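You operate a simulated robot arm through the tools that you are given. There is no shell and no other tool. Be economical: measure what you need, move in short steps, check, and stop when the job is done.

You run a simulated two-armed robot. Do the job below in one go: nothing can be reset, and whatever is moved stays where it is left.

## Task
Stand bundle nine in the green trough, close the push plate up, lock it and clip both bundles together.
Fine: its thumb nut ends tight; use the blue clip.

Only the result counts: the job must be done as asked and must still hold three seconds after the hand-in. Knocking over, shifting, dropping, spilling or breaking anything else fails it.

## Robot
Two 7-joint arms with two-finger parallel grippers on one trunk, on a base that drives. Base frame: it is fixed to the floor where the robot stands at the start and does not move with it; the origin is under the middle of the robot, x ahead of it, y to its left, z up. Lengths are in mm, angles in rad, forces in N, time in s.
The left shoulder is at the start at [64, 182, 1137], the right one opposite. With the tool pointing down near the work surface each hand reaches from about 300 to 740 mm from the robot's upright axis, wherever it stands, measured 20 degrees to its own side. Places, roughly: blue clip (4x11x9 cm) [700, -200, 1000]; green trough [400, -100, 900]; lever of the green trough [400, 100, 1000]; thumb nut of the green trough [300, 100, 900]. Payload 3.91 kg a hand.
Tool frame (each hand has its own): the origin (TCP) lies between the finger pads and is the grasp point; the fingertips stand 30 mm ahead of it; z points along the fingers, y is the line along which they close. Largest opening 110 mm; finger width 20, thickness 10; the body of the gripper, 48 by 112 mm, starts 55 mm behind the TCP.
Orientation is that of the tool frame in the base frame, as a unit quaternion [x, y, z, w]. With the fingers straight down and closing along the base's y, the tool's x points along the base's -x, its y along +y and its z along -z.

## Interface
- The arms move only by the tool jog_arm. It takes "left_targets", "right_targets" or both (then of equal length, played together; a hand with none holds still); each is text: rows parted by semicolons, each of 7 numbers parted by spaces: the opening in per cent of the stroke, from 0 (shut) to 100 (fully open), then the shift along the base's x, y, z in mm, then the turn, a rotation vector about the base's x, y, z in rad. In form: hand x y z wx wy wz; .... A call has 1 to 10 rows; each row shifts and turns the commanded pose from where the row before left it. A row lasts 0.2 s, in which the tool goes at most 50 mm and 0.15 rad; a call with a longer step from one row to the next is refused whole, and so is a gripper value outside its range. A pose out of reach is approached as far as the arm can. The call stops where the force on the tool passes 40 N (or 10 N more than at its start, if that is more) or the arm is blocked; 0.2 s more then pass. Each finger travels about 72 mm/s and halts on what it meets, pressing with about 36 N; the grip force reading is that of the motor and also rises with nothing between the fingers. The clock runs only during rows and for 0.2 s after the last one: add rows that do not move to give the fingers time. It gives the time, the measured TCP pose, the force on the tool (base axes), the opening and the grip force at its end, in the units of the frame above (readings bear some noise), with the torque about the TCP (base axes, N m) and any sound that the robot's microphone picked up.
- Cameras (640 x 400 px; columns grow to the right, rows downward): "scene" is now at [205.1, -13, 1342.1]; the picture's right is [-0.14, -0.99, 0.00], its down [-0.43, 0.06, -0.90] and it looks along [0.89, -0.12, -0.43] (base axes); focal length 214 px, centre (320, 200). "left" rides on the left gripper at [72, -17, -103] in its tool frame; the picture's right is [0.23, 0.97, 0.00], its down [-0.76, 0.18, -0.62] and it looks along [-0.61, 0.14, 0.78] (tool axes); focal length 222 px, centre (320, 200). "right" rides on the right gripper at [72, 17, -103] in its tool frame; the picture's right is [-0.23, 0.97, 0.00], its down [-0.76, -0.18, -0.62] and it looks along [-0.61, -0.14, 0.78] (tool axes); focal length 222 px, centre (320, 200). There is no depth. A picture from a camera that has moved, and an enlarged one, comes with that camera's place and axes in the base frame and with its lens.
- camera(camera): a new picture of that camera. No time passes.
- lift_body(by): slides the trunk up (or, below 0, down) by that many mm; the arms and the scene camera ride with it, the base frame stays. It gives what a move gives, with no picture.
- base_move(legs): drives the robot by 1 to 6 legs, each [ahead, left, turn to the left] in mm, mm and rad, along the robot's own axes; the way and the turn of a leg run together, so that a leg with both is an arc; at most 1500 mm and 3.142 rad a leg. The arms and the cameras ride along, it lands a little off, and it stops where it bumps. It gives what a move gives.
- turn_head(pan, tilt): turns the head with the scene camera to pan (to the left, within 1.396 rad either way) and tilt (down, from -0.506 to 1.204), counted from straight ahead of the robot. It gives what a move gives.
- zoom(camera, box): a new picture of the part [left, top, right, bottom] of that camera's present view, enlarged. No time passes.
- job_done(): hands the job in; it is judged then, once.

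Work in short steps. Places have to be worked out from the pictures, the camera data and where the tool is seen: move nearer, look again, correct. Check each grasp and each placing, and mend what went wrong. You have 120 turns and 108 pictures in all, those below and enlarged ones among them. Open the grippers and draw the arms clear of the work before you hand the job in, unless the task says otherwise; then end with one line.

The tools are called after ">>>" as a command line: name --argument value ..., lists and objects as JSON in quotes. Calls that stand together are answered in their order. jog_arm: Moves the arms, as the interface text tells. Its arguments: {"type":"object","properties":{"left_targets":{"type":"string"},"right_targets":{"type":"string"}},"required":[]} The other tools are called the same way: lift_body (by) slides the trunk up or down; base_move (legs) drives the base; turn_head (pan, tilt) turns the head that bears the scene camera; camera (camera) takes a picture; zoom (camera, box) takes an enlarged picture of a part of a camera's view; job_done () hands the job in.

At the start:

```text
clock: 0.0
left_position: [377.0, 214.1, 1263.9]
left_tool_rot: [-0.001, 1.0, -0.001, 0.0]
left_force: [0.8, -0.2, -0.3]
left_moment: [-0.02, 0.01, 0.04]
left_opening: 109.9
left_gripper_force: 0.1
right_position: [342.1, -124.6, 1346.9]
right_tool_rot: [0.001, 1.0, 0.002, 0.001]
right_force: [7.0, -2.4, 1.1]
right_moment: [0.26, 0.82, 0.13]
right_opening: 110.1
right_gripper_force: 0.0
trunk travel left (down, up): [-400.0, 114.0]
robot x, y, heading: [-4.3, 0.2, -0.003]
head pan, tilt: [-0.127, 0.457]
```

scene: 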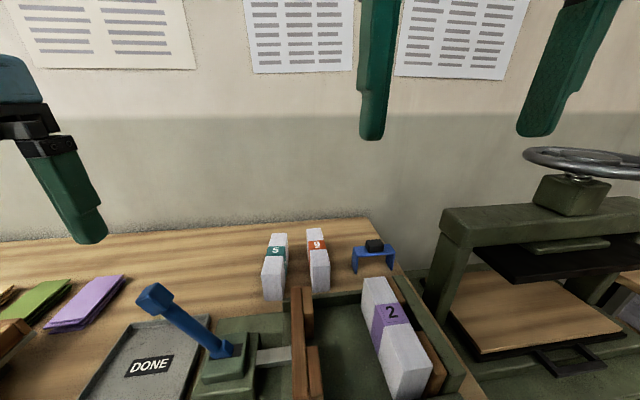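
right: 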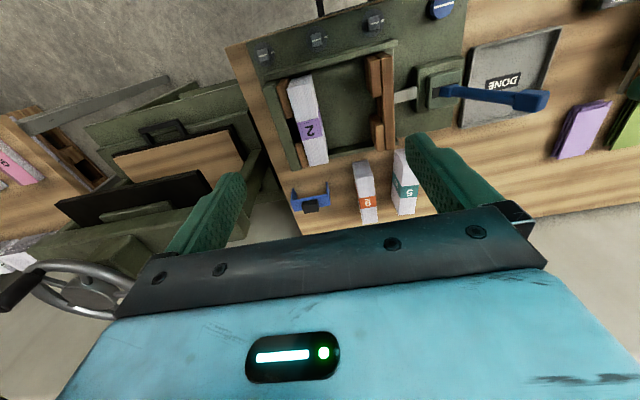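
left: 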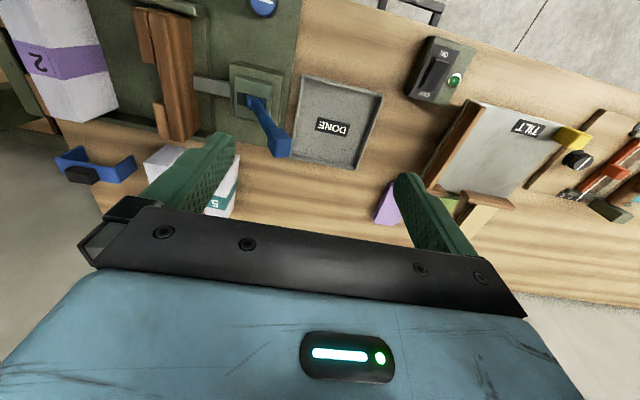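

I'll tilt the head down to see the trough, lever and nut from above.

>>> turn_head --pan -0.1 --tilt 1.0

>>> camera --camera "scene"

```text
clock: 1.0
left_position: [376.2, 213.4, 1263.2]
left_tool_rot: [-0.001, 1.0, 0.001, 0.0]
left_force: [-0.6, -0.3, 0.4]
left_moment: [0.01, -0.03, 0.02]
left_opening: 110.0
left_gripper_force: 0.1
right_position: [347.0, -126.5, 1345.3]
right_tool_rot: [0.004, 1.0, 0.001, 0.0]
right_force: [35.8, -12.3, -29.6]
right_moment: [0.96, 1.18, 0.67]
right_opening: 109.7
right_gripper_force: 0.0
trunk travel left (down, up): [-400.0, 114.0]
robot x, y, heading: [-0.8, -1.5, -0.0]
head pan, tilt: [-0.099, 1.0]
```

```text
104 pictures are left
camera scene: at [204.8, -13.3, 1339.8], right [-0.14, -0.99, 0.0], down [-0.45, 0.06, -0.89], along [0.88, -0.12, -0.45], focal length 214 px, centre (320, 200)
```

scene: 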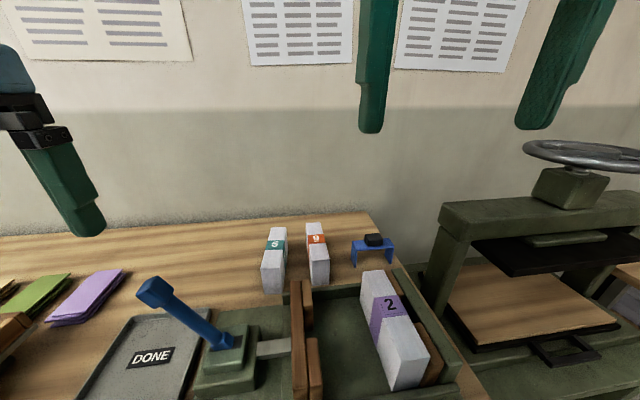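

The head seems blocked and the right hand carries force, so the right arm is likely pressing on the head. I'll move the right hand away to the right and forward.

>>> jog_arm --right_targets "100 20 -40 0 0 0 0;100 20 -40 0 0 0 0;100 20 -40 0 0 0 0;100 0 0 0 0 0 0"

>>> camera --camera "scene"

```text
clock: 2.0
left_position: [375.7, 213.9, 1263.5]
left_tool_rot: [-0.001, 1.0, 0.0, 0.0]
left_force: [0.4, -0.3, 0.2]
left_moment: [0.0, -0.01, 0.0]
left_opening: 110.2
left_gripper_force: 0.0
right_position: [409.8, -229.6, 1315.5]
right_tool_rot: [0.0, 1.0, 0.003, 0.003]
right_force: [0.4, 0.2, -0.3]
right_moment: [0.02, -0.01, 0.02]
right_opening: 109.9
right_gripper_force: 0.1
right hand out of reach, approached as far as the arm can: row 1, 2, 3
trunk travel left (down, up): [-400.0, 114.0]
robot x, y, heading: [-0.7, -0.1, 0.002]
head pan, tilt: [-0.099, 1.0]
```

```text
103 pictures are left
camera scene: at [183.2, -6.9, 1296.1], right [-0.1, -1.0, 0.0], down [-0.84, 0.08, -0.54], along [0.54, -0.05, -0.84], focal length 214 px, centre (320, 200)
```

scene: 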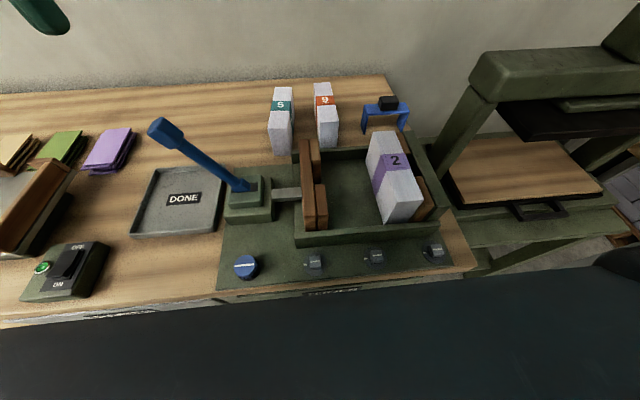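

Head free now. I'll zoom in on the trough mechanism.

>>> zoom --camera "scene" --box '[200, 130, 460, 300]'

>>> zoom --camera "scene" --box '[250, 70, 450, 200]'

>>> camera --camera "right"

```text
2.35 times, centred on (330, 215) of scene
camera zoom: at [183.2, -6.9, 1296.1], right [-0.1, -1.0, 0.0], down [-0.84, 0.08, -0.54], along [0.54, -0.05, -0.84], focal length 505 px, centre (296, 165)
```

zoom: 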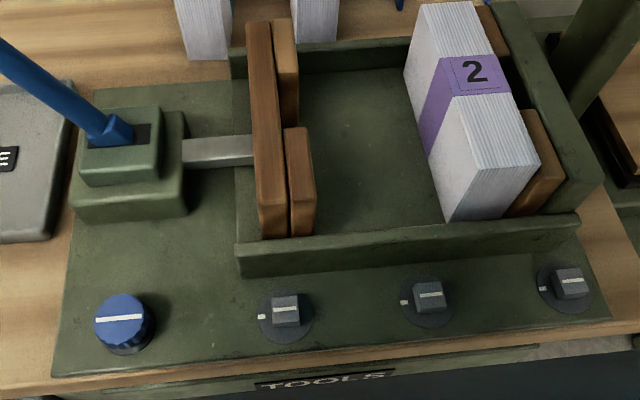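

```text
3.08 times, centred on (350, 135) of scene
camera zoom: at [183.2, -6.9, 1296.1], right [-0.1, -1.0, 0.0], down [-0.84, 0.08, -0.54], along [0.54, -0.05, -0.84], focal length 660 px, centre (228, 400)
```

zoom: 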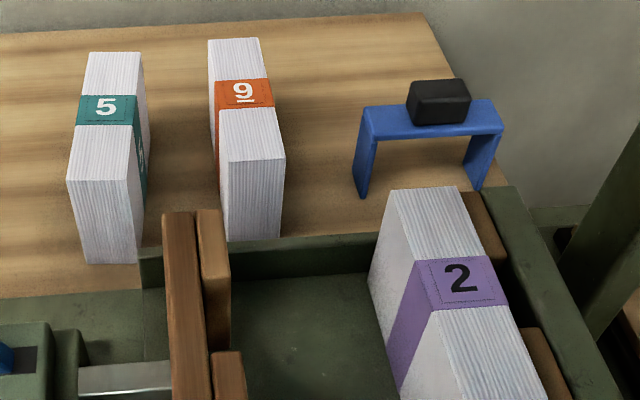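

```text
100 pictures are left
camera right: at [336.6, -214.2, 1420.0], right [0.23, 0.97, 0.01], down [0.76, -0.18, 0.63], along [0.61, -0.14, -0.78], focal length 222 px, centre (320, 200)
```

right: 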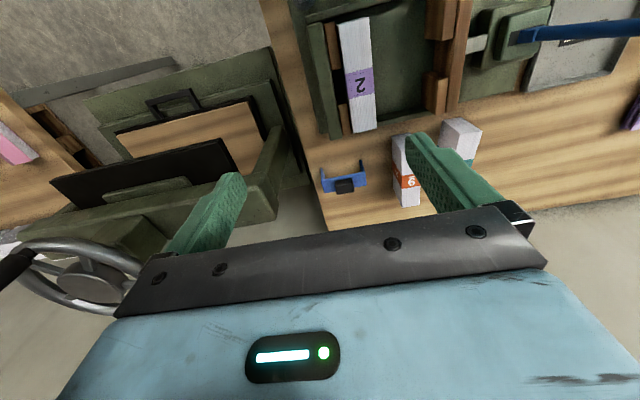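

From two views I judge bundle 9 centred near (697, −70), top z≈960, about 45 mm wide in y, 150 long in x. I'll bring the right hand above it and look with its wrist camera.

>>> jog_arm --right_targets "75 31 18 -18 0 0 0;75 31 18 -18 0 0 0;75 31 18 -18 0 0 0;75 31 18 -18 0 0 0;75 31 18 -18 0 0 0;75 31 18 -18 0 0 0;75 31 18 -18 0 0 0;75 31 18 -18 0 0 0;75 31 18 -18 0 0 0;75 0 0 0 0 0 0"

>>> camera --camera "right"

>>> camera --camera "scene"

```text
clock: 4.2
left_position: [375.2, 214.6, 1263.5]
left_tool_rot: [0.0, 1.0, -0.001, 0.0]
left_force: [-0.1, -0.8, -0.1]
left_moment: [0.0, -0.01, 0.03]
left_opening: 109.9
left_gripper_force: 0.1
right_position: [649.6, -87.6, 1155.0]
right_tool_rot: [0.0, 1.0, 0.002, 0.001]
right_force: [-0.5, -0.6, -0.2]
right_moment: [-0.03, -0.04, 0.0]
right_opening: 82.5
right_gripper_force: 0.1
right hand out of reach, approached as far as the arm can: row 8, 9
trunk travel left (down, up): [-400.0, 114.0]
robot x, y, heading: [0.3, -2.4, 0.005]
head pan, tilt: [-0.099, 1.0]
```

```text
99 pictures are left
camera right: at [576.5, -70.4, 1258.8], right [0.23, 0.97, 0.0], down [0.76, -0.18, 0.62], along [0.61, -0.14, -0.78], focal length 222 px, centre (320, 200)
```

right: 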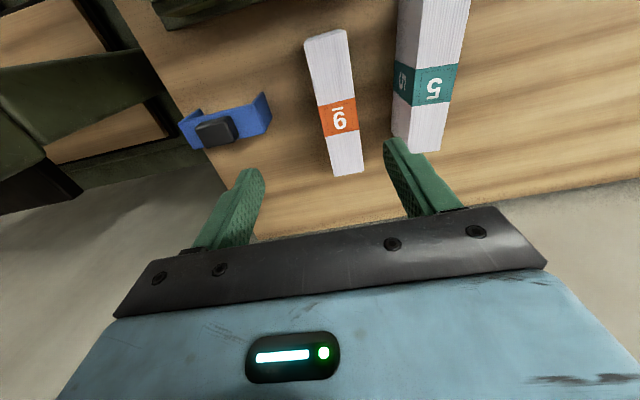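

```text
98 pictures are left
camera scene: at [182.9, -7.0, 1296.1], right [-0.1, -1.0, 0.0], down [-0.84, 0.08, -0.54], along [0.54, -0.05, -0.84], focal length 214 px, centre (320, 200)
```

scene: 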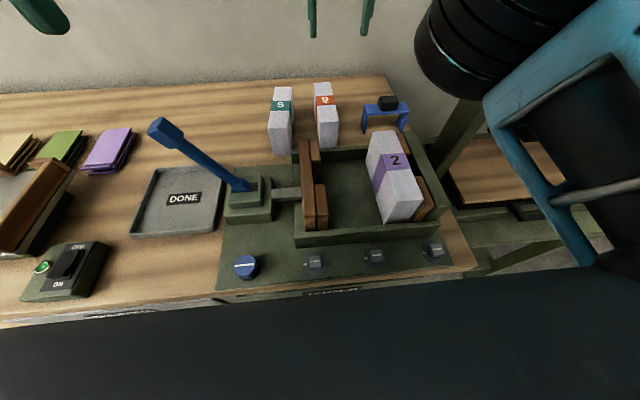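

The label is about at (673–690, −68). I'll zoom the wrist view to refine it.

>>> zoom --camera "right" --box '[170, 0, 490, 200]'

>>> zoom --camera "scene" --box '[250, 70, 450, 200]'

```text
2.00 times, centred on (330, 100) of right
camera zoom: at [576.5, -70.4, 1258.8], right [0.23, 0.97, 0.0], down [0.76, -0.18, 0.62], along [0.61, -0.14, -0.78], focal length 444 px, centre (300, 400)
```

zoom: 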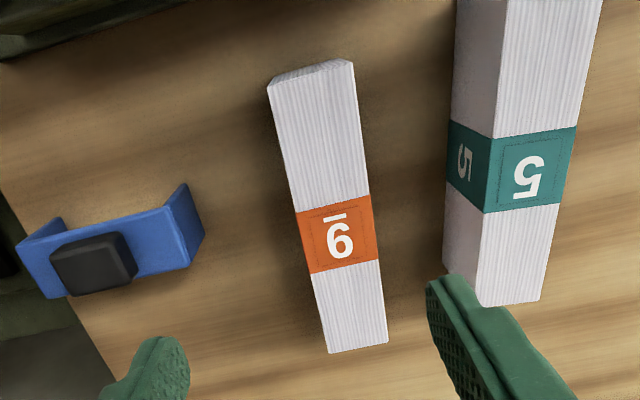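

```text
3.08 times, centred on (350, 135) of scene
camera zoom: at [182.9, -7.0, 1296.1], right [-0.1, -1.0, 0.0], down [-0.84, 0.08, -0.54], along [0.54, -0.05, -0.84], focal length 660 px, centre (228, 400)
```

zoom: 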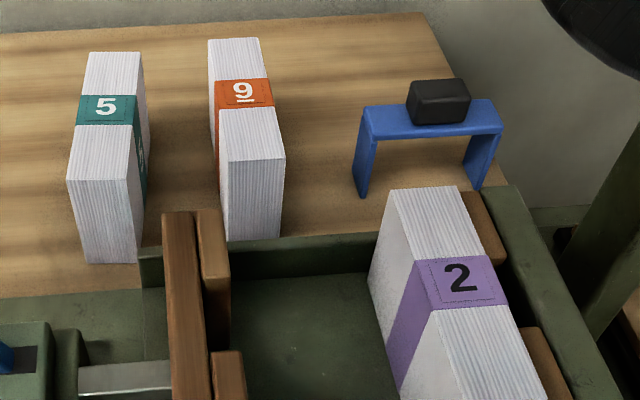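

Corners triangulate well: bundle 9 spans x 590–753, y −89…−46, top z≈984 (centre 672, −67). I'll move above it and lower to just over the top, with the opening kept ~80.

>>> jog_arm --right_targets "72 5 5 -30 0 0 0;72 5 5 -30 0 0 0;72 5 5 -30 0 0 0;72 7 5 -20 0 0 0;72 0 0 0 0 0 0"

>>> camera --camera "right"

```text
clock: 5.4
left_position: [376.0, 213.0, 1264.8]
left_tool_rot: [0.0, 1.0, -0.001, 0.0]
left_force: [-0.4, -0.5, 0.2]
left_moment: [-0.02, 0.02, -0.01]
left_opening: 110.0
left_gripper_force: 0.0
right_position: [671.4, -64.6, 1042.8]
right_tool_rot: [0.0, 1.0, 0.002, 0.001]
right_force: [0.3, 0.2, -0.3]
right_moment: [0.01, 0.0, -0.01]
right_opening: 79.1
right_gripper_force: 0.1
right hand out of reach, approached as far as the arm can: row 3
trunk travel left (down, up): [-400.0, 114.0]
robot x, y, heading: [-1.1, -1.8, -0.001]
head pan, tilt: [-0.099, 1.0]
```

```text
95 pictures are left
camera right: at [598.5, -47.4, 1147.5], right [0.23, 0.97, 0.0], down [0.76, -0.18, 0.62], along [0.61, -0.14, -0.78], focal length 222 px, centre (320, 200)
```

right: 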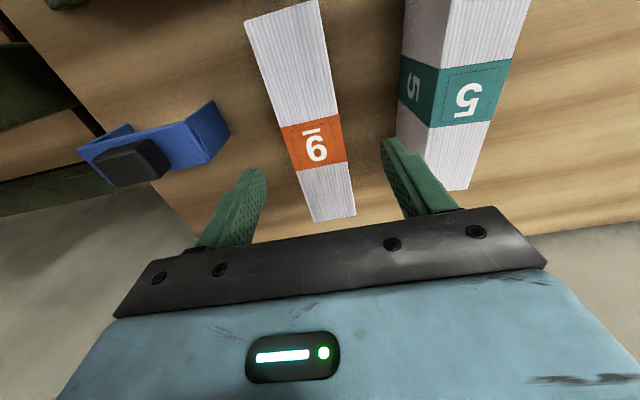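

Aligned within 3–4 mm. I'll lower to TCP z≈955 with a small y correction and then close.

>>> jog_arm --right_targets "72 0 -3 -30 0 0 0;72 0 0 -30 0 0 0;72 0 0 -27 0 0 0;72 0 0 0 0 0 0"

>>> camera --camera "right"

```text
clock: 6.4
left_position: [375.1, 212.6, 1264.1]
left_tool_rot: [-0.001, 1.0, -0.001, 0.0]
left_force: [0.1, -0.3, 0.3]
left_moment: [0.02, 0.0, -0.05]
left_opening: 110.0
left_gripper_force: 0.0
right_position: [677.4, -66.2, 958.5]
right_tool_rot: [0.002, 1.0, 0.0, 0.0]
right_force: [0.5, 0.2, 0.5]
right_moment: [0.03, 0.01, 0.01]
right_opening: 78.9
right_gripper_force: 0.0
right hand out of reach, approached as far as the arm can: row 2
trunk travel left (down, up): [-400.0, 114.0]
robot x, y, heading: [1.4, 2.6, -0.0]
head pan, tilt: [-0.099, 1.0]
```

```text
94 pictures are left
camera right: at [604.6, -49.2, 1062.5], right [0.23, 0.97, 0.0], down [0.76, -0.18, 0.62], along [0.61, -0.14, -0.78], focal length 222 px, centre (320, 200)
```

right: 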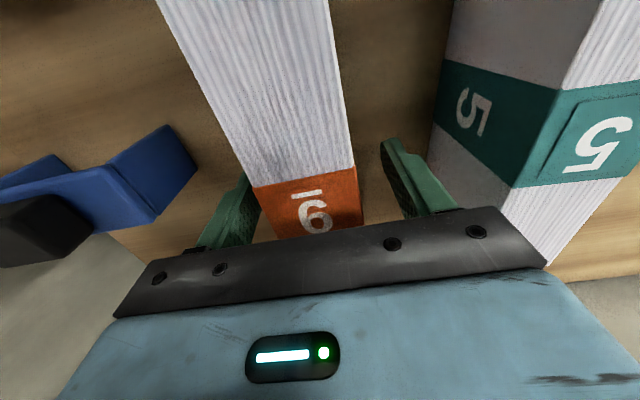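

The fingers straddle bundle 9 at its band. I'll close the gripper.

>>> jog_arm --right_targets "30 0 0 0 0 0 0;30 0 0 0 0 0 0;20 0 0 0 0 0 0;20 0 0 0 0 0 0"

```text
clock: 7.4
left_position: [376.0, 213.1, 1263.9]
left_tool_rot: [-0.001, 1.0, 0.001, 0.0]
left_force: [-0.6, -0.3, 0.4]
left_moment: [-0.01, 0.03, -0.01]
left_opening: 110.2
left_gripper_force: 0.0
right_position: [677.5, -66.0, 957.8]
right_tool_rot: [0.001, 1.0, 0.002, 0.0]
right_force: [-0.2, -0.3, 0.2]
right_moment: [-0.12, -0.12, 0.0]
right_opening: 43.9
right_gripper_force: 35.7
trunk travel left (down, up): [-400.0, 114.0]
robot x, y, heading: [-0.8, -2.0, 0.001]
head pan, tilt: [-0.099, 1.0]
```

Grasp is firm at 43.9 mm. I'll lift it 120 mm and look.

>>> jog_arm --right_targets "20 0 0 15 0 0 0;20 0 0 30 0 0 0;20 0 0 30 0 0 0;20 -5 0 30 0 0 0;20 -15 0 25 0 0 0;20 0 0 0 0 0 0"

>>> camera --camera "scene"

>>> zoom --camera "scene" --box '[280, 110, 460, 260]'

>>> camera --camera "right"

```text
clock: 8.8
left_position: [376.5, 214.8, 1263.3]
left_tool_rot: [-0.001, 1.0, 0.0, 0.0]
left_force: [-0.1, -0.1, 0.6]
left_moment: [0.04, -0.01, -0.01]
left_opening: 110.1
left_gripper_force: 0.1
right_position: [656.0, -68.5, 1088.8]
right_tool_rot: [0.001, 1.0, 0.002, 0.001]
right_force: [0.1, 0.0, 0.0]
right_moment: [-0.01, -0.01, -0.02]
right_opening: 22.2
right_gripper_force: 0.1
trunk travel left (down, up): [-400.0, 114.0]
robot x, y, heading: [0.5, -0.6, -0.001]
head pan, tilt: [-0.099, 1.0]
```

```text
93 pictures are left
camera scene: at [183.5, -6.7, 1296.0], right [-0.1, -1.0, 0.0], down [-0.84, 0.08, -0.54], along [0.54, -0.05, -0.84], focal length 214 px, centre (320, 200)
```

scene: 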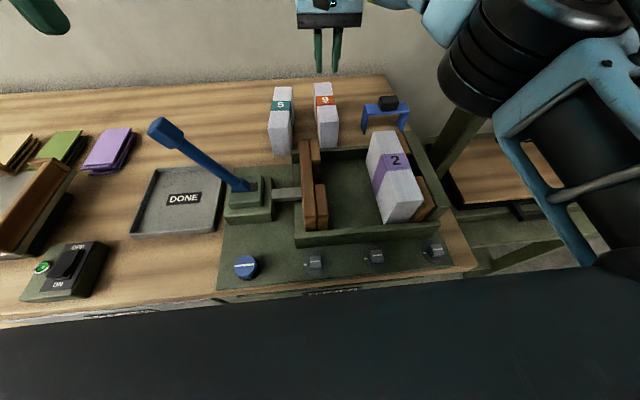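

```text
2.67 times, centred on (370, 185) of scene
camera zoom: at [183.5, -6.7, 1296.0], right [-0.1, -1.0, 0.0], down [-0.84, 0.08, -0.54], along [0.54, -0.05, -0.84], focal length 572 px, centre (187, 240)
```

zoom: 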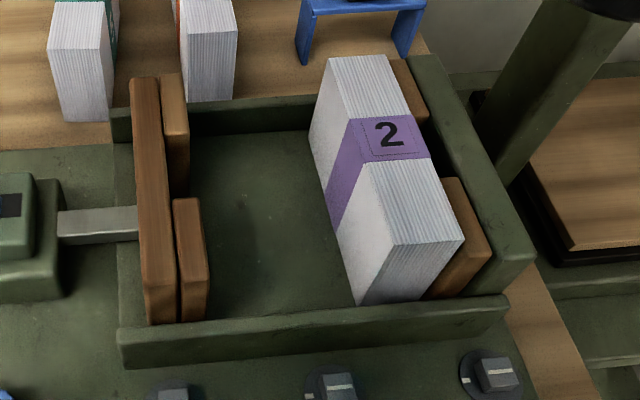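

```text
91 pictures are left
camera right: at [583.6, -50.5, 1191.9], right [0.23, 0.97, 0.0], down [0.76, -0.18, 0.62], along [0.61, -0.14, -0.78], focal length 222 px, centre (320, 200)
```

right: 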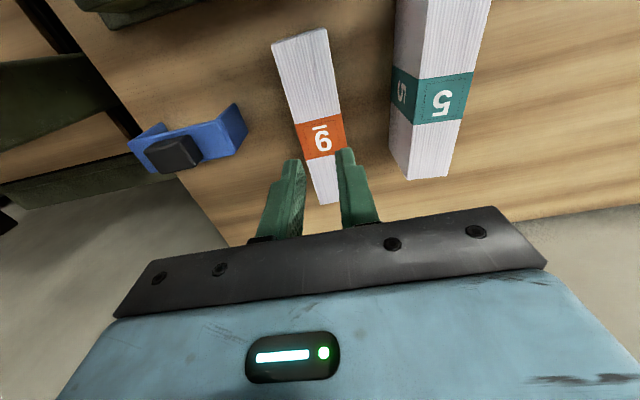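

The gripper slipped off: bundle 9 is still standing at its place. I'll retry deeper (TCP z≈942) with a full close command and a slower, checked lift.

>>> jog_arm --right_targets "70 0 0 0 0 0 0;70 0 0 0 0 0 0;70 4 1 -25 0 0 0;70 4 1 -25 0 0 0;70 4 0 -30 0 0 0;70 2 0 -30 0 0 0;70 0 0 -30 0 0 0;70 0 0 0 0 0 0"

>>> camera --camera "right"

```text
clock: 10.6
left_position: [376.1, 213.8, 1263.4]
left_tool_rot: [-0.002, 1.0, -0.001, 0.001]
left_force: [0.2, 0.2, 0.2]
left_moment: [0.06, 0.0, -0.01]
left_opening: 109.8
left_gripper_force: 0.0
right_position: [671.8, -65.0, 951.7]
right_tool_rot: [0.001, 1.0, 0.002, 0.0]
right_force: [-0.3, -0.9, 0.2]
right_moment: [-0.02, -0.01, 0.01]
right_opening: 77.0
right_gripper_force: 0.1
trunk travel left (down, up): [-400.0, 114.0]
robot x, y, heading: [-0.3, -0.1, -0.003]
head pan, tilt: [-0.099, 1.0]
```

```text
90 pictures are left
camera right: at [598.6, -47.9, 1054.5], right [0.23, 0.97, 0.0], down [0.76, -0.18, 0.62], along [0.61, -0.14, -0.78], focal length 222 px, centre (320, 200)
```

right: 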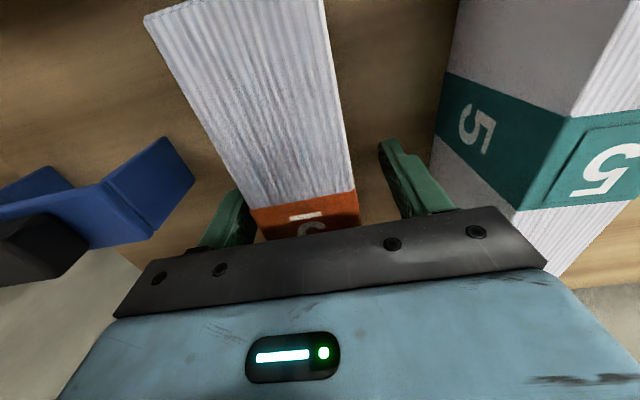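

I'll lower 10 mm more, close fully, then lift just 8 mm and read the force.

>>> jog_arm --right_targets "70 0 -1 -10 0 0 0;40 0 0 0 0 0 0;20 0 0 0 0 0 0;0 0 0 0 0 0 0;0 0 0 0 0 0 0;0 0 0 0 0 0 0;0 0 0 4 0 0 0;0 0 0 4 0 0 0;0 0 0 0 0 0 0"

```text
clock: 12.6
left_position: [377.2, 212.6, 1263.9]
left_tool_rot: [-0.001, 1.0, 0.0, 0.0]
left_force: [0.2, 0.4, -0.2]
left_moment: [0.0, 0.02, -0.04]
left_opening: 109.9
left_gripper_force: 0.0
right_position: [670.9, -67.4, 947.1]
right_tool_rot: [0.001, 1.0, 0.002, -0.001]
right_force: [-0.5, -0.5, -3.9]
right_moment: [0.0, 0.01, 0.01]
right_opening: 44.0
right_gripper_force: 36.5
trunk travel left (down, up): [-400.0, 114.0]
robot x, y, heading: [1.0, -4.1, -0.003]
head pan, tilt: [-0.099, 1.0]
```

It now carries about 3.9 N (the bundle's weight). Lifting on gently.

>>> jog_arm --right_targets "0 0 0 10 0 0 0;0 0 0 15 0 0 0;0 0 0 15 0 0 0;0 0 0 15 0 0 0;0 0 0 15 0 0 0;0 0 0 15 0 0 0;0 0 0 15 0 0 0;0 0 0 15 0 0 0;0 0 0 10 0 0 0;0 0 0 0 0 0 0"

>>> camera --camera "right"

```text
clock: 14.8
left_position: [376.9, 212.1, 1263.8]
left_tool_rot: [0.0, 1.0, 0.0, 0.0]
left_force: [0.6, -0.6, -1.0]
left_moment: [-0.03, 0.01, -0.02]
left_opening: 110.0
left_gripper_force: 0.1
right_position: [667.9, -72.1, 1071.2]
right_tool_rot: [0.002, 1.0, 0.001, 0.0]
right_force: [0.1, 0.2, -3.5]
right_moment: [0.0, 0.05, 0.01]
right_opening: 44.1
right_gripper_force: 36.5
right hand out of reach, approached as far as the arm can: row 9
trunk travel left (down, up): [-400.0, 114.0]
robot x, y, heading: [-4.6, -2.2, -0.005]
head pan, tilt: [-0.099, 1.0]
```

```text
89 pictures are left
camera right: at [594.5, -53.4, 1175.4], right [0.23, 0.97, 0.0], down [0.76, -0.18, 0.62], along [0.61, -0.14, -0.78], focal length 222 px, centre (320, 200)
```

right: 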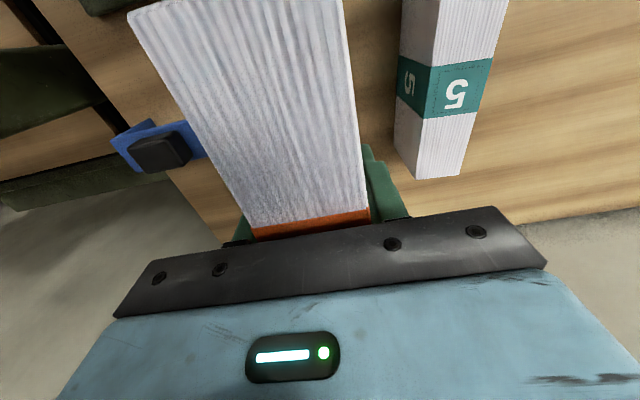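

Held well. To triangulate the trough accurately I'll raise the trunk 100 mm for a second scene viewpoint.

>>> lift_body --by 100

>>> zoom --camera "scene" --box '[210, 120, 450, 270]'

```text
clock: 16.1
left_position: [378.7, 212.7, 1362.0]
left_tool_rot: [0.0, 1.0, 0.0, -0.002]
left_force: [-0.3, -0.1, 0.0]
left_moment: [-0.01, 0.02, 0.02]
left_opening: 109.9
left_gripper_force: 0.0
right_position: [618.4, -68.4, 1334.1]
right_tool_rot: [0.0, 0.992, 0.002, 0.126]
right_force: [0.3, 0.0, -4.1]
right_moment: [0.0, 0.02, 0.0]
right_opening: 44.1
right_gripper_force: 36.1
trunk travel left (down, up): [-500.0, 14.0]
robot x, y, heading: [2.1, 0.9, 0.003]
head pan, tilt: [-0.099, 1.0]
```

```text
2.67 times, centred on (330, 195) of scene
camera zoom: at [100.7, -7.3, 1415.6], right [-0.1, -1.0, 0.0], down [-0.84, 0.08, -0.54], along [0.54, -0.05, -0.84], focal length 572 px, centre (293, 213)
```

zoom: 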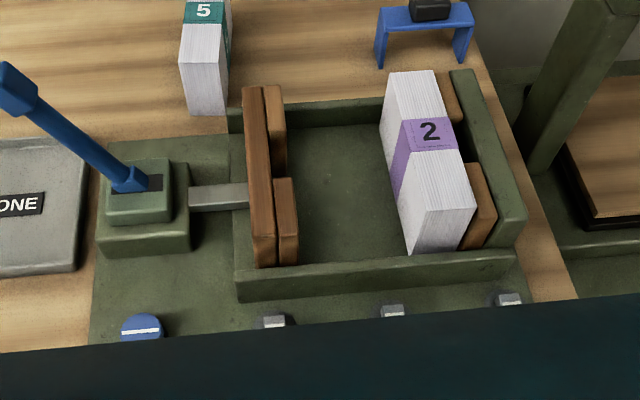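

Triangulation: trough floor z≈919, inner x ≈340–532; bundle 2 occupies y −191…−147.5 and x 355–522, top 1005; the push-plate face is at y≈−37. Target for bundle 9: x 438, y −108, TCP z≈962. I'll straighten the hand and move over the trough high up.

>>> jog_arm --right_targets "0 -15 -4 0 0 0.126 0;0 -25 -6 0 0 0.126 0;0 -35 -8 -10 0 0 0;0 -35 -8 -20 0 0 0;0 -35 -7 -20 0 0 0;0 -35 -7 -20 0 0 0;0 0 0 0 0 0 0"

>>> camera --camera "scene"

```text
clock: 17.7
left_position: [376.8, 213.9, 1363.8]
left_tool_rot: [-0.001, 1.0, 0.0, -0.001]
left_force: [-0.7, 0.0, 0.2]
left_moment: [-0.03, 0.04, 0.01]
left_opening: 109.8
left_gripper_force: 0.0
right_position: [431.4, -111.3, 1260.8]
right_tool_rot: [0.001, 1.0, 0.001, 0.003]
right_force: [0.3, 0.2, -3.4]
right_moment: [0.02, 0.03, 0.04]
right_opening: 44.2
right_gripper_force: 36.1
right hand out of reach, approached as far as the arm can: row 1
trunk travel left (down, up): [-500.0, 14.0]
robot x, y, heading: [-3.0, 3.9, -0.002]
head pan, tilt: [-0.099, 1.0]
```

```text
87 pictures are left
camera scene: at [99.4, -6.6, 1416.0], right [-0.1, -1.0, 0.0], down [-0.84, 0.08, -0.54], along [0.54, -0.05, -0.84], focal length 214 px, centre (320, 200)
```

scene: 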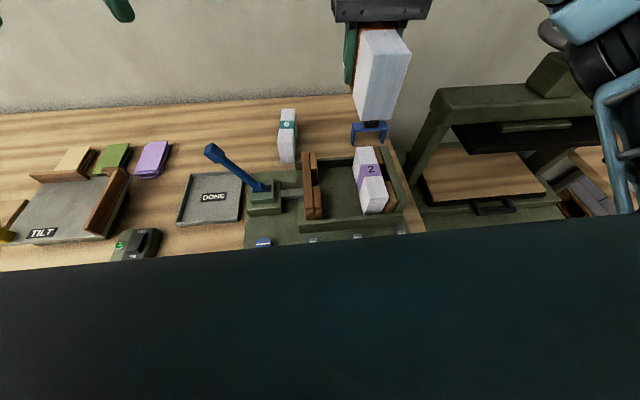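

Level and above the trough. I'll lower the trunk back by 100.

>>> lift_body --by -100

>>> camera --camera "scene"

>>> camera --camera "right"

```text
clock: 19.0
left_position: [374.9, 213.0, 1263.8]
left_tool_rot: [-0.001, 1.0, -0.001, 0.001]
left_force: [0.6, -0.1, 0.3]
left_moment: [0.01, 0.0, -0.01]
left_opening: 109.9
left_gripper_force: 0.0
right_position: [430.7, -111.3, 1163.6]
right_tool_rot: [0.0, 1.0, 0.001, 0.003]
right_force: [0.2, 0.8, -4.2]
right_moment: [0.01, -0.03, 0.01]
right_opening: 44.1
right_gripper_force: 36.1
trunk travel left (down, up): [-400.0, 114.0]
robot x, y, heading: [2.2, 2.9, -0.002]
head pan, tilt: [-0.099, 1.0]
```

```text
86 pictures are left
camera scene: at [183.1, -7.5, 1296.1], right [-0.1, -1.0, 0.0], down [-0.84, 0.08, -0.54], along [0.54, -0.05, -0.84], focal length 214 px, centre (320, 200)
```

scene: 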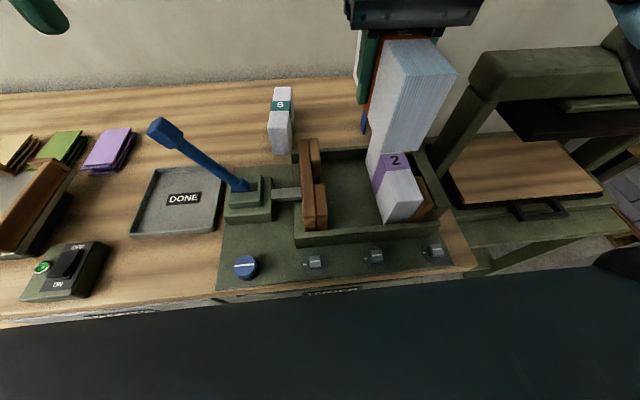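

```text
85 pictures are left
camera right: at [356.7, -94.9, 1266.3], right [0.23, 0.97, 0.01], down [0.76, -0.18, 0.63], along [0.61, -0.14, -0.78], focal length 222 px, centre (320, 200)
```

right: 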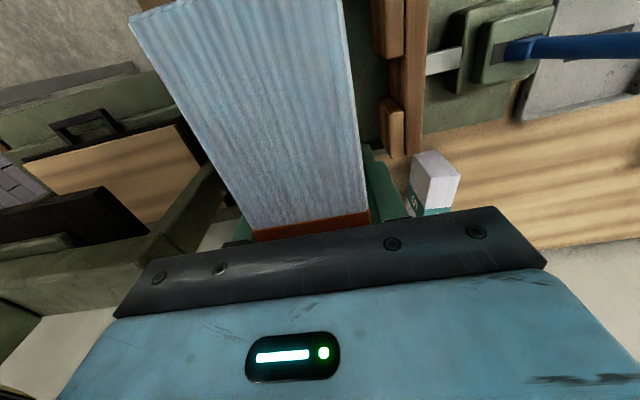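

Held bundle is centred on the TCP. Shift to (438, −108) and lower to TCP z≈1040 (bottom ≈997, beside bundle 2's top), then check.

>>> jog_arm --right_targets "0 4 2 -25 0 0 0;0 3 2 -25 0 0 0;0 0 0 -25 0 0 0;0 0 0 -25 0 0 0;0 0 0 -20 0 0 0;0 0 0 0 0 0 0"

>>> zoom --camera "scene" --box '[270, 60, 470, 260]'

```text
clock: 20.4
left_position: [375.6, 213.7, 1263.9]
left_tool_rot: [-0.001, 1.0, 0.0, 0.0]
left_force: [0.9, 0.7, -0.8]
left_moment: [-0.01, -0.01, -0.05]
left_opening: 110.2
left_gripper_force: 0.1
right_position: [438.9, -108.2, 1043.0]
right_tool_rot: [0.001, 1.0, 0.002, 0.003]
right_force: [0.5, 0.1, -3.3]
right_moment: [0.01, 0.01, 0.02]
right_opening: 43.8
right_gripper_force: 36.3
trunk travel left (down, up): [-400.0, 114.0]
robot x, y, heading: [0.7, 1.4, 0.002]
head pan, tilt: [-0.099, 1.0]
```

```text
2.00 times, centred on (370, 160) of scene
camera zoom: at [183.4, -7.4, 1296.0], right [-0.1, -1.0, 0.0], down [-0.84, 0.08, -0.54], along [0.54, -0.05, -0.84], focal length 429 px, centre (220, 280)
```

zoom: 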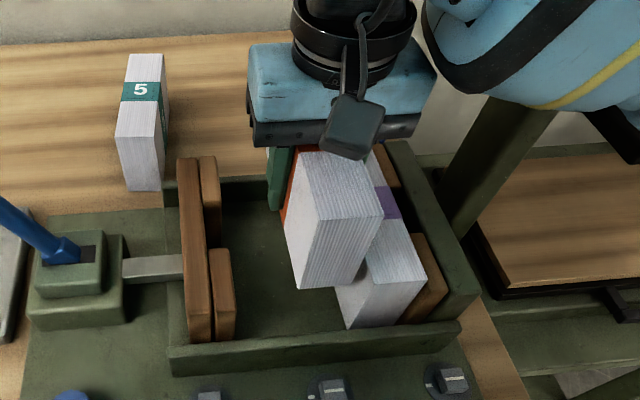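

Clear on all sides. Lowering toward the floor, slowly at the end.

>>> jog_arm --right_targets "0 0 0 -20 0 0 0;0 0 0 -20 0 0 0;0 0 0 -15 0 0 0;0 0 0 -10 0 0 0;0 0 0 -5 0 0 0;0 0 0 0 0 0 0"

>>> zoom --camera "scene" --box '[270, 60, 470, 260]'

```text
clock: 21.0
left_position: [373.9, 213.4, 1264.1]
left_tool_rot: [-0.001, 1.0, 0.0, 0.0]
left_force: [0.0, -0.4, 0.7]
left_moment: [0.01, -0.01, -0.01]
left_opening: 110.2
left_gripper_force: 0.0
right_position: [436.8, -107.4, 1015.8]
right_tool_rot: [-0.001, 1.0, 0.004, 0.01]
right_force: [-9.2, 0.3, 17.0]
right_moment: [-0.76, 0.27, -0.34]
right_opening: 44.0
right_gripper_force: 36.3
trunk travel left (down, up): [-400.0, 114.0]
robot x, y, heading: [1.5, -3.1, 0.002]
head pan, tilt: [-0.099, 1.0]
stopped in row 2 (right hand): the force on the tool passed its limit at 56 N (the readings are from after the stop); the commanded pose is now the measured one
```

```text
2.00 times, centred on (370, 160) of scene
camera zoom: at [182.1, -7.4, 1296.3], right [-0.1, -0.99, 0.0], down [-0.84, 0.08, -0.54], along [0.54, -0.05, -0.84], focal length 429 px, centre (220, 280)
```

zoom: 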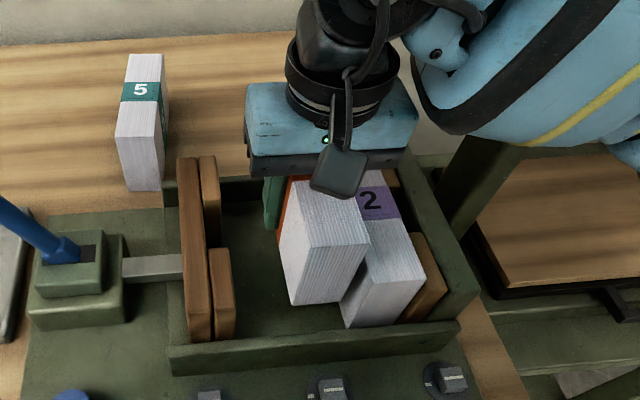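

The moment puts the contact at the −y fingertip on bundle 2's top edge. I'll raise 20 mm, shift 13 mm to +y, and check from the picture.

>>> jog_arm --right_targets "0 1 0 10 0 0 0;0 1 0 12 0 0 0;0 0 7 0 0 0 0;0 0 7 0 0 0 0;0 0 0 0 0 0 0"

>>> camera --camera "right"

>>> zoom --camera "scene" --box '[320, 120, 440, 230]'

```text
clock: 22.2
left_position: [376.9, 212.7, 1262.9]
left_tool_rot: [-0.001, 1.0, 0.0, 0.001]
left_force: [0.4, 0.3, -0.1]
left_moment: [-0.01, 0.02, 0.01]
left_opening: 110.2
left_gripper_force: 0.0
right_position: [440.3, -93.6, 1035.7]
right_tool_rot: [0.001, 1.0, 0.004, 0.009]
right_force: [-0.6, 0.0, -3.7]
right_moment: [-0.01, -0.02, -0.01]
right_opening: 43.9
right_gripper_force: 35.7
trunk travel left (down, up): [-400.0, 114.0]
robot x, y, heading: [0.2, 0.6, 0.004]
head pan, tilt: [-0.099, 1.0]
```

```text
82 pictures are left
camera right: at [365.7, -76.6, 1139.7], right [0.23, 0.97, 0.01], down [0.75, -0.18, 0.64], along [0.62, -0.14, -0.77], focal length 222 px, centre (320, 200)
```

right: 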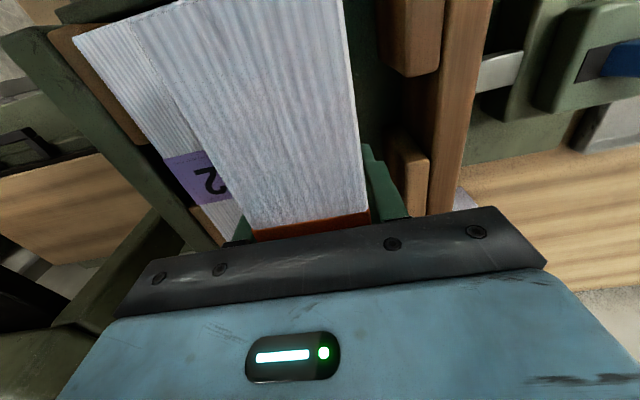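

```text
3.64 times, centred on (380, 175) of scene
camera zoom: at [183.6, -7.7, 1296.0], right [-0.1, -0.99, 0.0], down [-0.84, 0.08, -0.54], along [0.54, -0.05, -0.84], focal length 780 px, centre (102, 291)
```

zoom: 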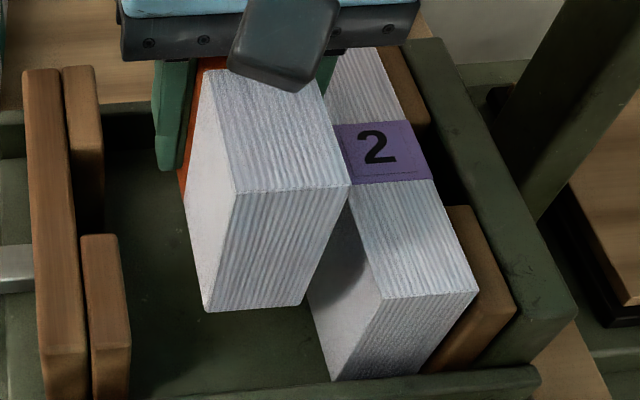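

Bundle 2 is unmoved and there's now clearance. Lowering again with a small tilt correction.

>>> jog_arm --right_targets "0 -1 0 -15 0 0.018 0;0 0 0 -15 0 0 0;0 0 0 -15 0 0 0;0 0 0 -10 0 0 0;0 0 0 -8 0 0 0;0 0 0 0 0 0 0"

>>> zoom --camera "scene" --box '[270, 110, 450, 260]'

```text
clock: 23.6
left_position: [377.1, 213.3, 1263.0]
left_tool_rot: [-0.002, 1.0, 0.0, 0.0]
left_force: [0.5, -0.3, -0.6]
left_moment: [0.01, 0.01, -0.01]
left_opening: 110.5
left_gripper_force: 0.0
right_position: [438.3, -92.8, 972.8]
right_tool_rot: [0.0, 1.0, 0.004, 0.0]
right_force: [-0.4, -0.7, -4.2]
right_moment: [-0.03, 0.02, 0.0]
right_opening: 44.0
right_gripper_force: 35.4
trunk travel left (down, up): [-400.0, 114.0]
robot x, y, heading: [0.1, 2.8, 0.0]
head pan, tilt: [-0.099, 1.0]
```

```text
2.67 times, centred on (360, 185) of scene
camera zoom: at [183.6, -7.5, 1296.0], right [-0.1, -0.99, 0.0], down [-0.84, 0.08, -0.54], along [0.54, -0.05, -0.84], focal length 572 px, centre (213, 240)
```

zoom: 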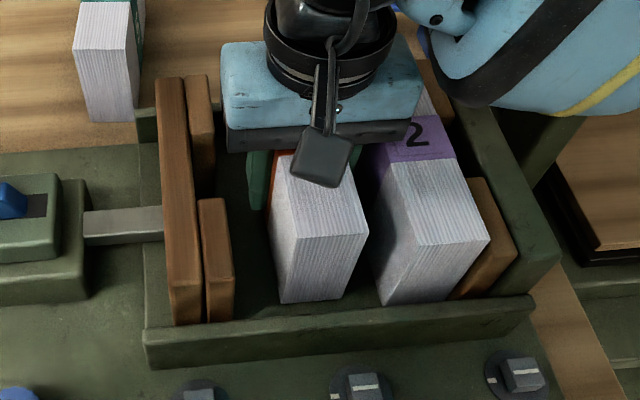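

It's in the trough, nearly down. Lowering in 2–3 mm steps until the weight is taken.

>>> jog_arm --right_targets "0 0 0 -3 0 0 0;0 0 0 -3 0 0 0;0 0 0 -3 0 0 0;0 0 0 0 0 0 0"

```text
clock: 24.6
left_position: [375.3, 214.0, 1264.3]
left_tool_rot: [-0.001, 1.0, -0.001, 0.001]
left_force: [-0.9, 0.4, 0.0]
left_moment: [-0.04, -0.03, -0.02]
left_opening: 110.0
left_gripper_force: 0.1
right_position: [438.7, -93.7, 966.6]
right_tool_rot: [0.001, 1.0, 0.004, 0.003]
right_force: [2.2, -1.7, 31.9]
right_moment: [-0.86, -0.13, 0.06]
right_opening: 44.0
right_gripper_force: 36.1
trunk travel left (down, up): [-400.0, 114.0]
robot x, y, heading: [1.5, -0.2, 0.001]
head pan, tilt: [-0.099, 1.0]
```

Floor contact reached (z≈967). I'll back off 1 mm and open slightly to release.

>>> jog_arm --right_targets "0 0 0 1.5 0 0 0;52 0 0 0 0 0 0;52 0 0 0 0 0 0;52 0 0 0 0 0 0"

>>> zoom --camera "scene" --box '[270, 110, 450, 260]'

```text
clock: 25.6
left_position: [375.7, 214.1, 1263.9]
left_tool_rot: [0.0, 1.0, 0.0, 0.0]
left_force: [0.0, -0.2, 0.2]
left_moment: [0.0, 0.02, -0.01]
left_opening: 109.9
left_gripper_force: 0.2
right_position: [438.1, -94.6, 965.7]
right_tool_rot: [0.002, 1.0, 0.004, 0.0]
right_force: [0.1, -0.1, -0.7]
right_moment: [0.0, 0.02, 0.03]
right_opening: 57.1
right_gripper_force: 0.0
trunk travel left (down, up): [-400.0, 114.0]
robot x, y, heading: [-0.6, 1.4, 0.001]
head pan, tilt: [-0.099, 1.0]
```

```text
2.67 times, centred on (360, 185) of scene
camera zoom: at [183.4, -7.5, 1296.0], right [-0.1, -0.99, 0.0], down [-0.84, 0.08, -0.54], along [0.54, -0.05, -0.84], focal length 572 px, centre (213, 240)
```

zoom: 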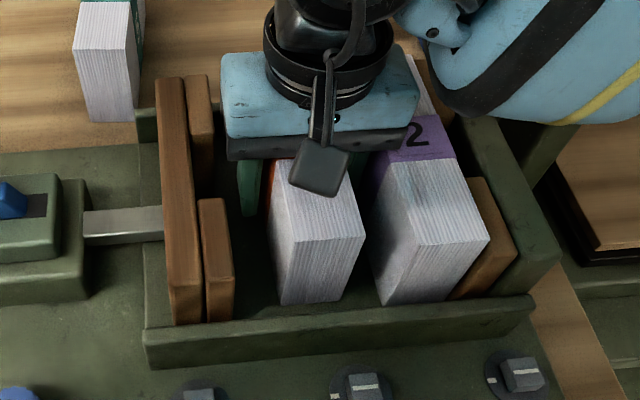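

Released and standing. I'll withdraw straight up, then move the hand to the right and look at everything.

>>> jog_arm --right_targets "52 0 0 20 0 0 0;52 0 0 30 0 0 0;52 0 0 40 0 0 0;52 0 0 45 0 0 0;52 30 -20 30 0 0 0;52 40 -20 10 0 0 0;52 40 -20 0 0 0 0;52 0 0 0 0 0 0"

>>> camera --camera "scene"

>>> zoom --camera "scene" --box '[130, 100, 290, 290]'

>>> camera --camera "left"

```text
clock: 27.4
left_position: [376.5, 212.7, 1264.0]
left_tool_rot: [-0.001, 1.0, 0.0, 0.0]
left_force: [0.0, -0.5, -0.1]
left_moment: [-0.01, -0.01, 0.01]
left_opening: 110.1
left_gripper_force: 0.0
right_position: [548.7, -152.9, 1143.3]
right_tool_rot: [0.001, 1.0, 0.004, 0.0]
right_force: [-0.8, 0.3, -0.6]
right_moment: [-0.01, -0.02, -0.04]
right_opening: 57.2
right_gripper_force: 0.0
trunk travel left (down, up): [-400.0, 114.0]
robot x, y, heading: [-1.7, -1.7, -0.001]
head pan, tilt: [-0.099, 1.0]
```

```text
78 pictures are left
camera scene: at [183.0, -7.4, 1296.1], right [-0.1, -0.99, 0.0], down [-0.84, 0.08, -0.54], along [0.54, -0.05, -0.84], focal length 214 px, centre (320, 200)
```

scene: 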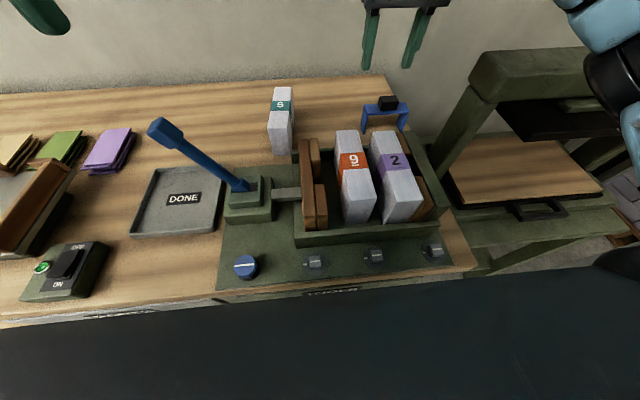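

```text
2.11 times, centred on (210, 195) of scene
camera zoom: at [183.0, -7.4, 1296.1], right [-0.1, -0.99, 0.0], down [-0.84, 0.08, -0.54], along [0.54, -0.05, -0.84], focal length 452 px, centre (552, 210)
```

zoom: 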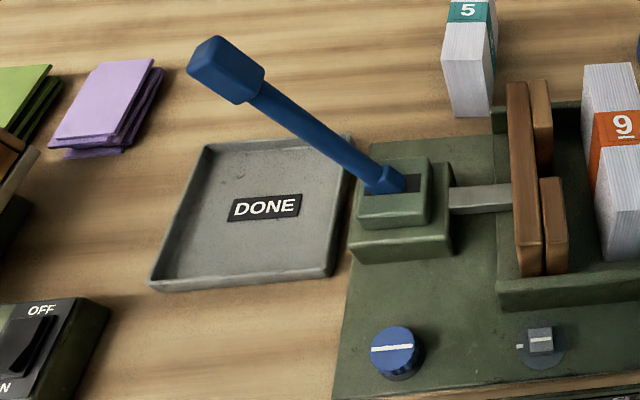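

```text
76 pictures are left
camera left: at [302.5, 196.8, 1367.7], right [-0.23, 0.97, 0.0], down [0.76, 0.18, 0.62], along [0.61, 0.14, -0.78], focal length 222 px, centre (320, 200)
```

left: 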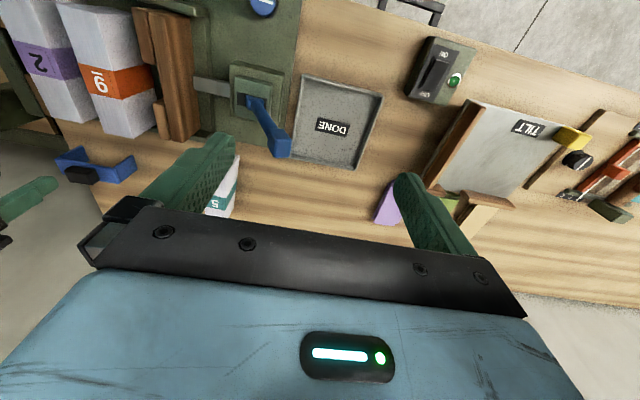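

Bundle 9 stands beside bundle 2 in the trough. Lever knob triangulates to (441, 180, 1097) with pivot near (441, 117, 955), leaning to +y. I'll bring the left hand above the knob.

>>> jog_arm --left_targets "70 16 -8 -24 0 0 0;65 16 -8 -24 0 0 0;65 16 -8 -24 0 0 0;65 17 -7 -14 0 0 0;65 0 0 0 0 0 0"

>>> camera --camera "left"

>>> camera --camera "scene"

```text
clock: 28.6
left_position: [443.0, 183.0, 1178.2]
left_tool_rot: [-0.001, 1.0, 0.0, 0.0]
left_force: [-0.3, -0.1, 0.6]
left_moment: [0.0, 0.04, 0.03]
left_opening: 71.5
left_gripper_force: 0.0
right_position: [549.0, -153.1, 1141.8]
right_tool_rot: [0.002, 1.0, 0.005, 0.0]
right_force: [0.4, 0.8, 0.3]
right_moment: [0.02, 0.0, 0.02]
right_opening: 57.0
right_gripper_force: 0.1
trunk travel left (down, up): [-400.0, 114.0]
robot x, y, heading: [1.0, 1.1, -0.001]
head pan, tilt: [-0.099, 1.0]
```

```text
75 pictures are left
camera left: at [369.0, 166.3, 1282.5], right [-0.23, 0.97, 0.0], down [0.76, 0.18, 0.62], along [0.61, 0.14, -0.78], focal length 222 px, centre (320, 200)
```

left: 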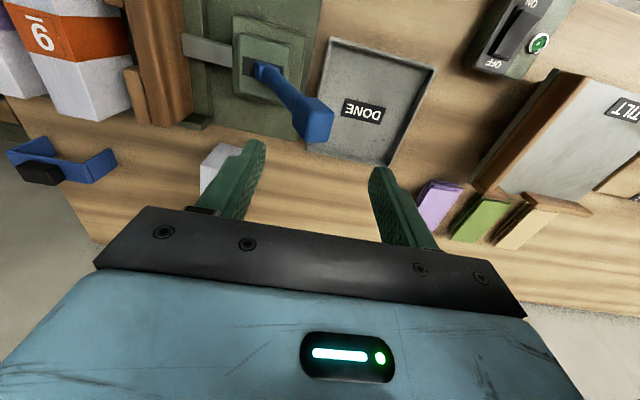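

```text
74 pictures are left
camera scene: at [182.9, -7.3, 1296.1], right [-0.1, -0.99, 0.0], down [-0.84, 0.08, -0.54], along [0.54, -0.05, -0.84], focal length 214 px, centre (320, 200)
```

scene: 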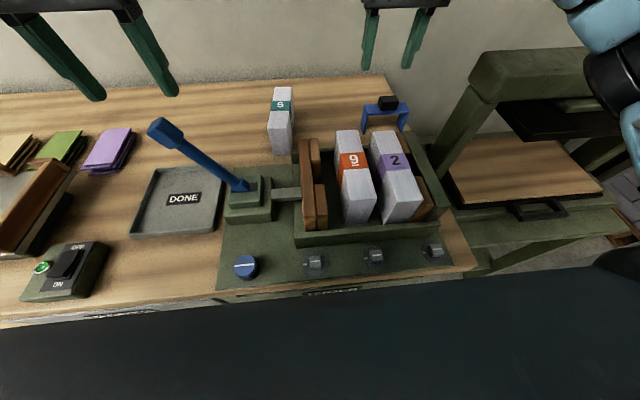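

Knob at about (438, 180, 1090), between the fingers. Lower so the fingers straddle it.

>>> jog_arm --left_targets "65 -1 0 -25 0 0 0;65 -1 0 -25 0 0 0;65 -1 0 -25 0 0 0;65 0 0 -15 0 0 0;65 0 0 0 0 0 0"

>>> camera --camera "left"

>>> camera --camera "scene"

```text
clock: 29.8
left_position: [437.5, 179.8, 1088.7]
left_tool_rot: [0.001, 1.0, 0.0, 0.002]
left_force: [-0.4, -11.0, 10.4]
left_moment: [-0.69, 0.2, 0.05]
left_opening: 76.7
left_gripper_force: 5.2
right_position: [550.5, -155.7, 1142.5]
right_tool_rot: [0.001, 1.0, 0.006, 0.0]
right_force: [-0.1, 0.4, 0.1]
right_moment: [0.03, -0.03, -0.04]
right_opening: 57.4
right_gripper_force: 0.0
trunk travel left (down, up): [-400.0, 114.0]
robot x, y, heading: [1.2, -2.4, -0.003]
head pan, tilt: [-0.099, 1.0]
```

```text
73 pictures are left
camera left: at [364.1, 163.7, 1192.3], right [-0.23, 0.97, 0.0], down [0.76, 0.18, 0.62], along [0.61, 0.14, -0.78], focal length 222 px, centre (320, 200)
```

left: 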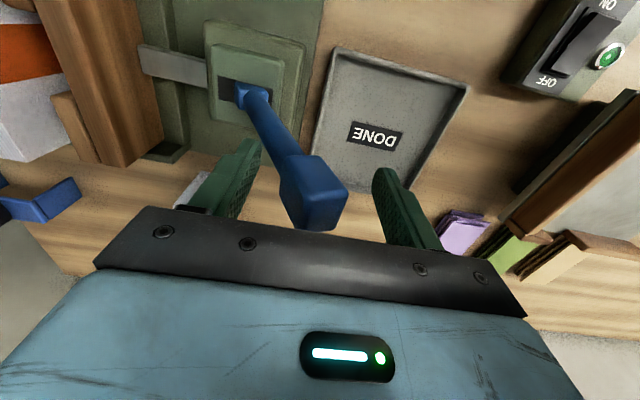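

```text
72 pictures are left
camera scene: at [182.7, -9.2, 1296.1], right [-0.1, -0.99, 0.0], down [-0.84, 0.08, -0.54], along [0.54, -0.05, -0.84], focal length 214 px, centre (320, 200)
```

scene: 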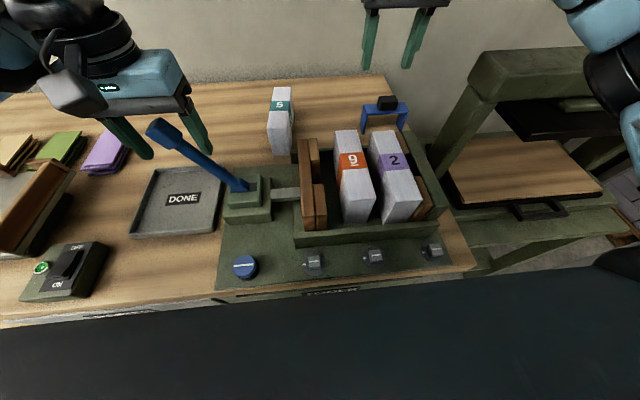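

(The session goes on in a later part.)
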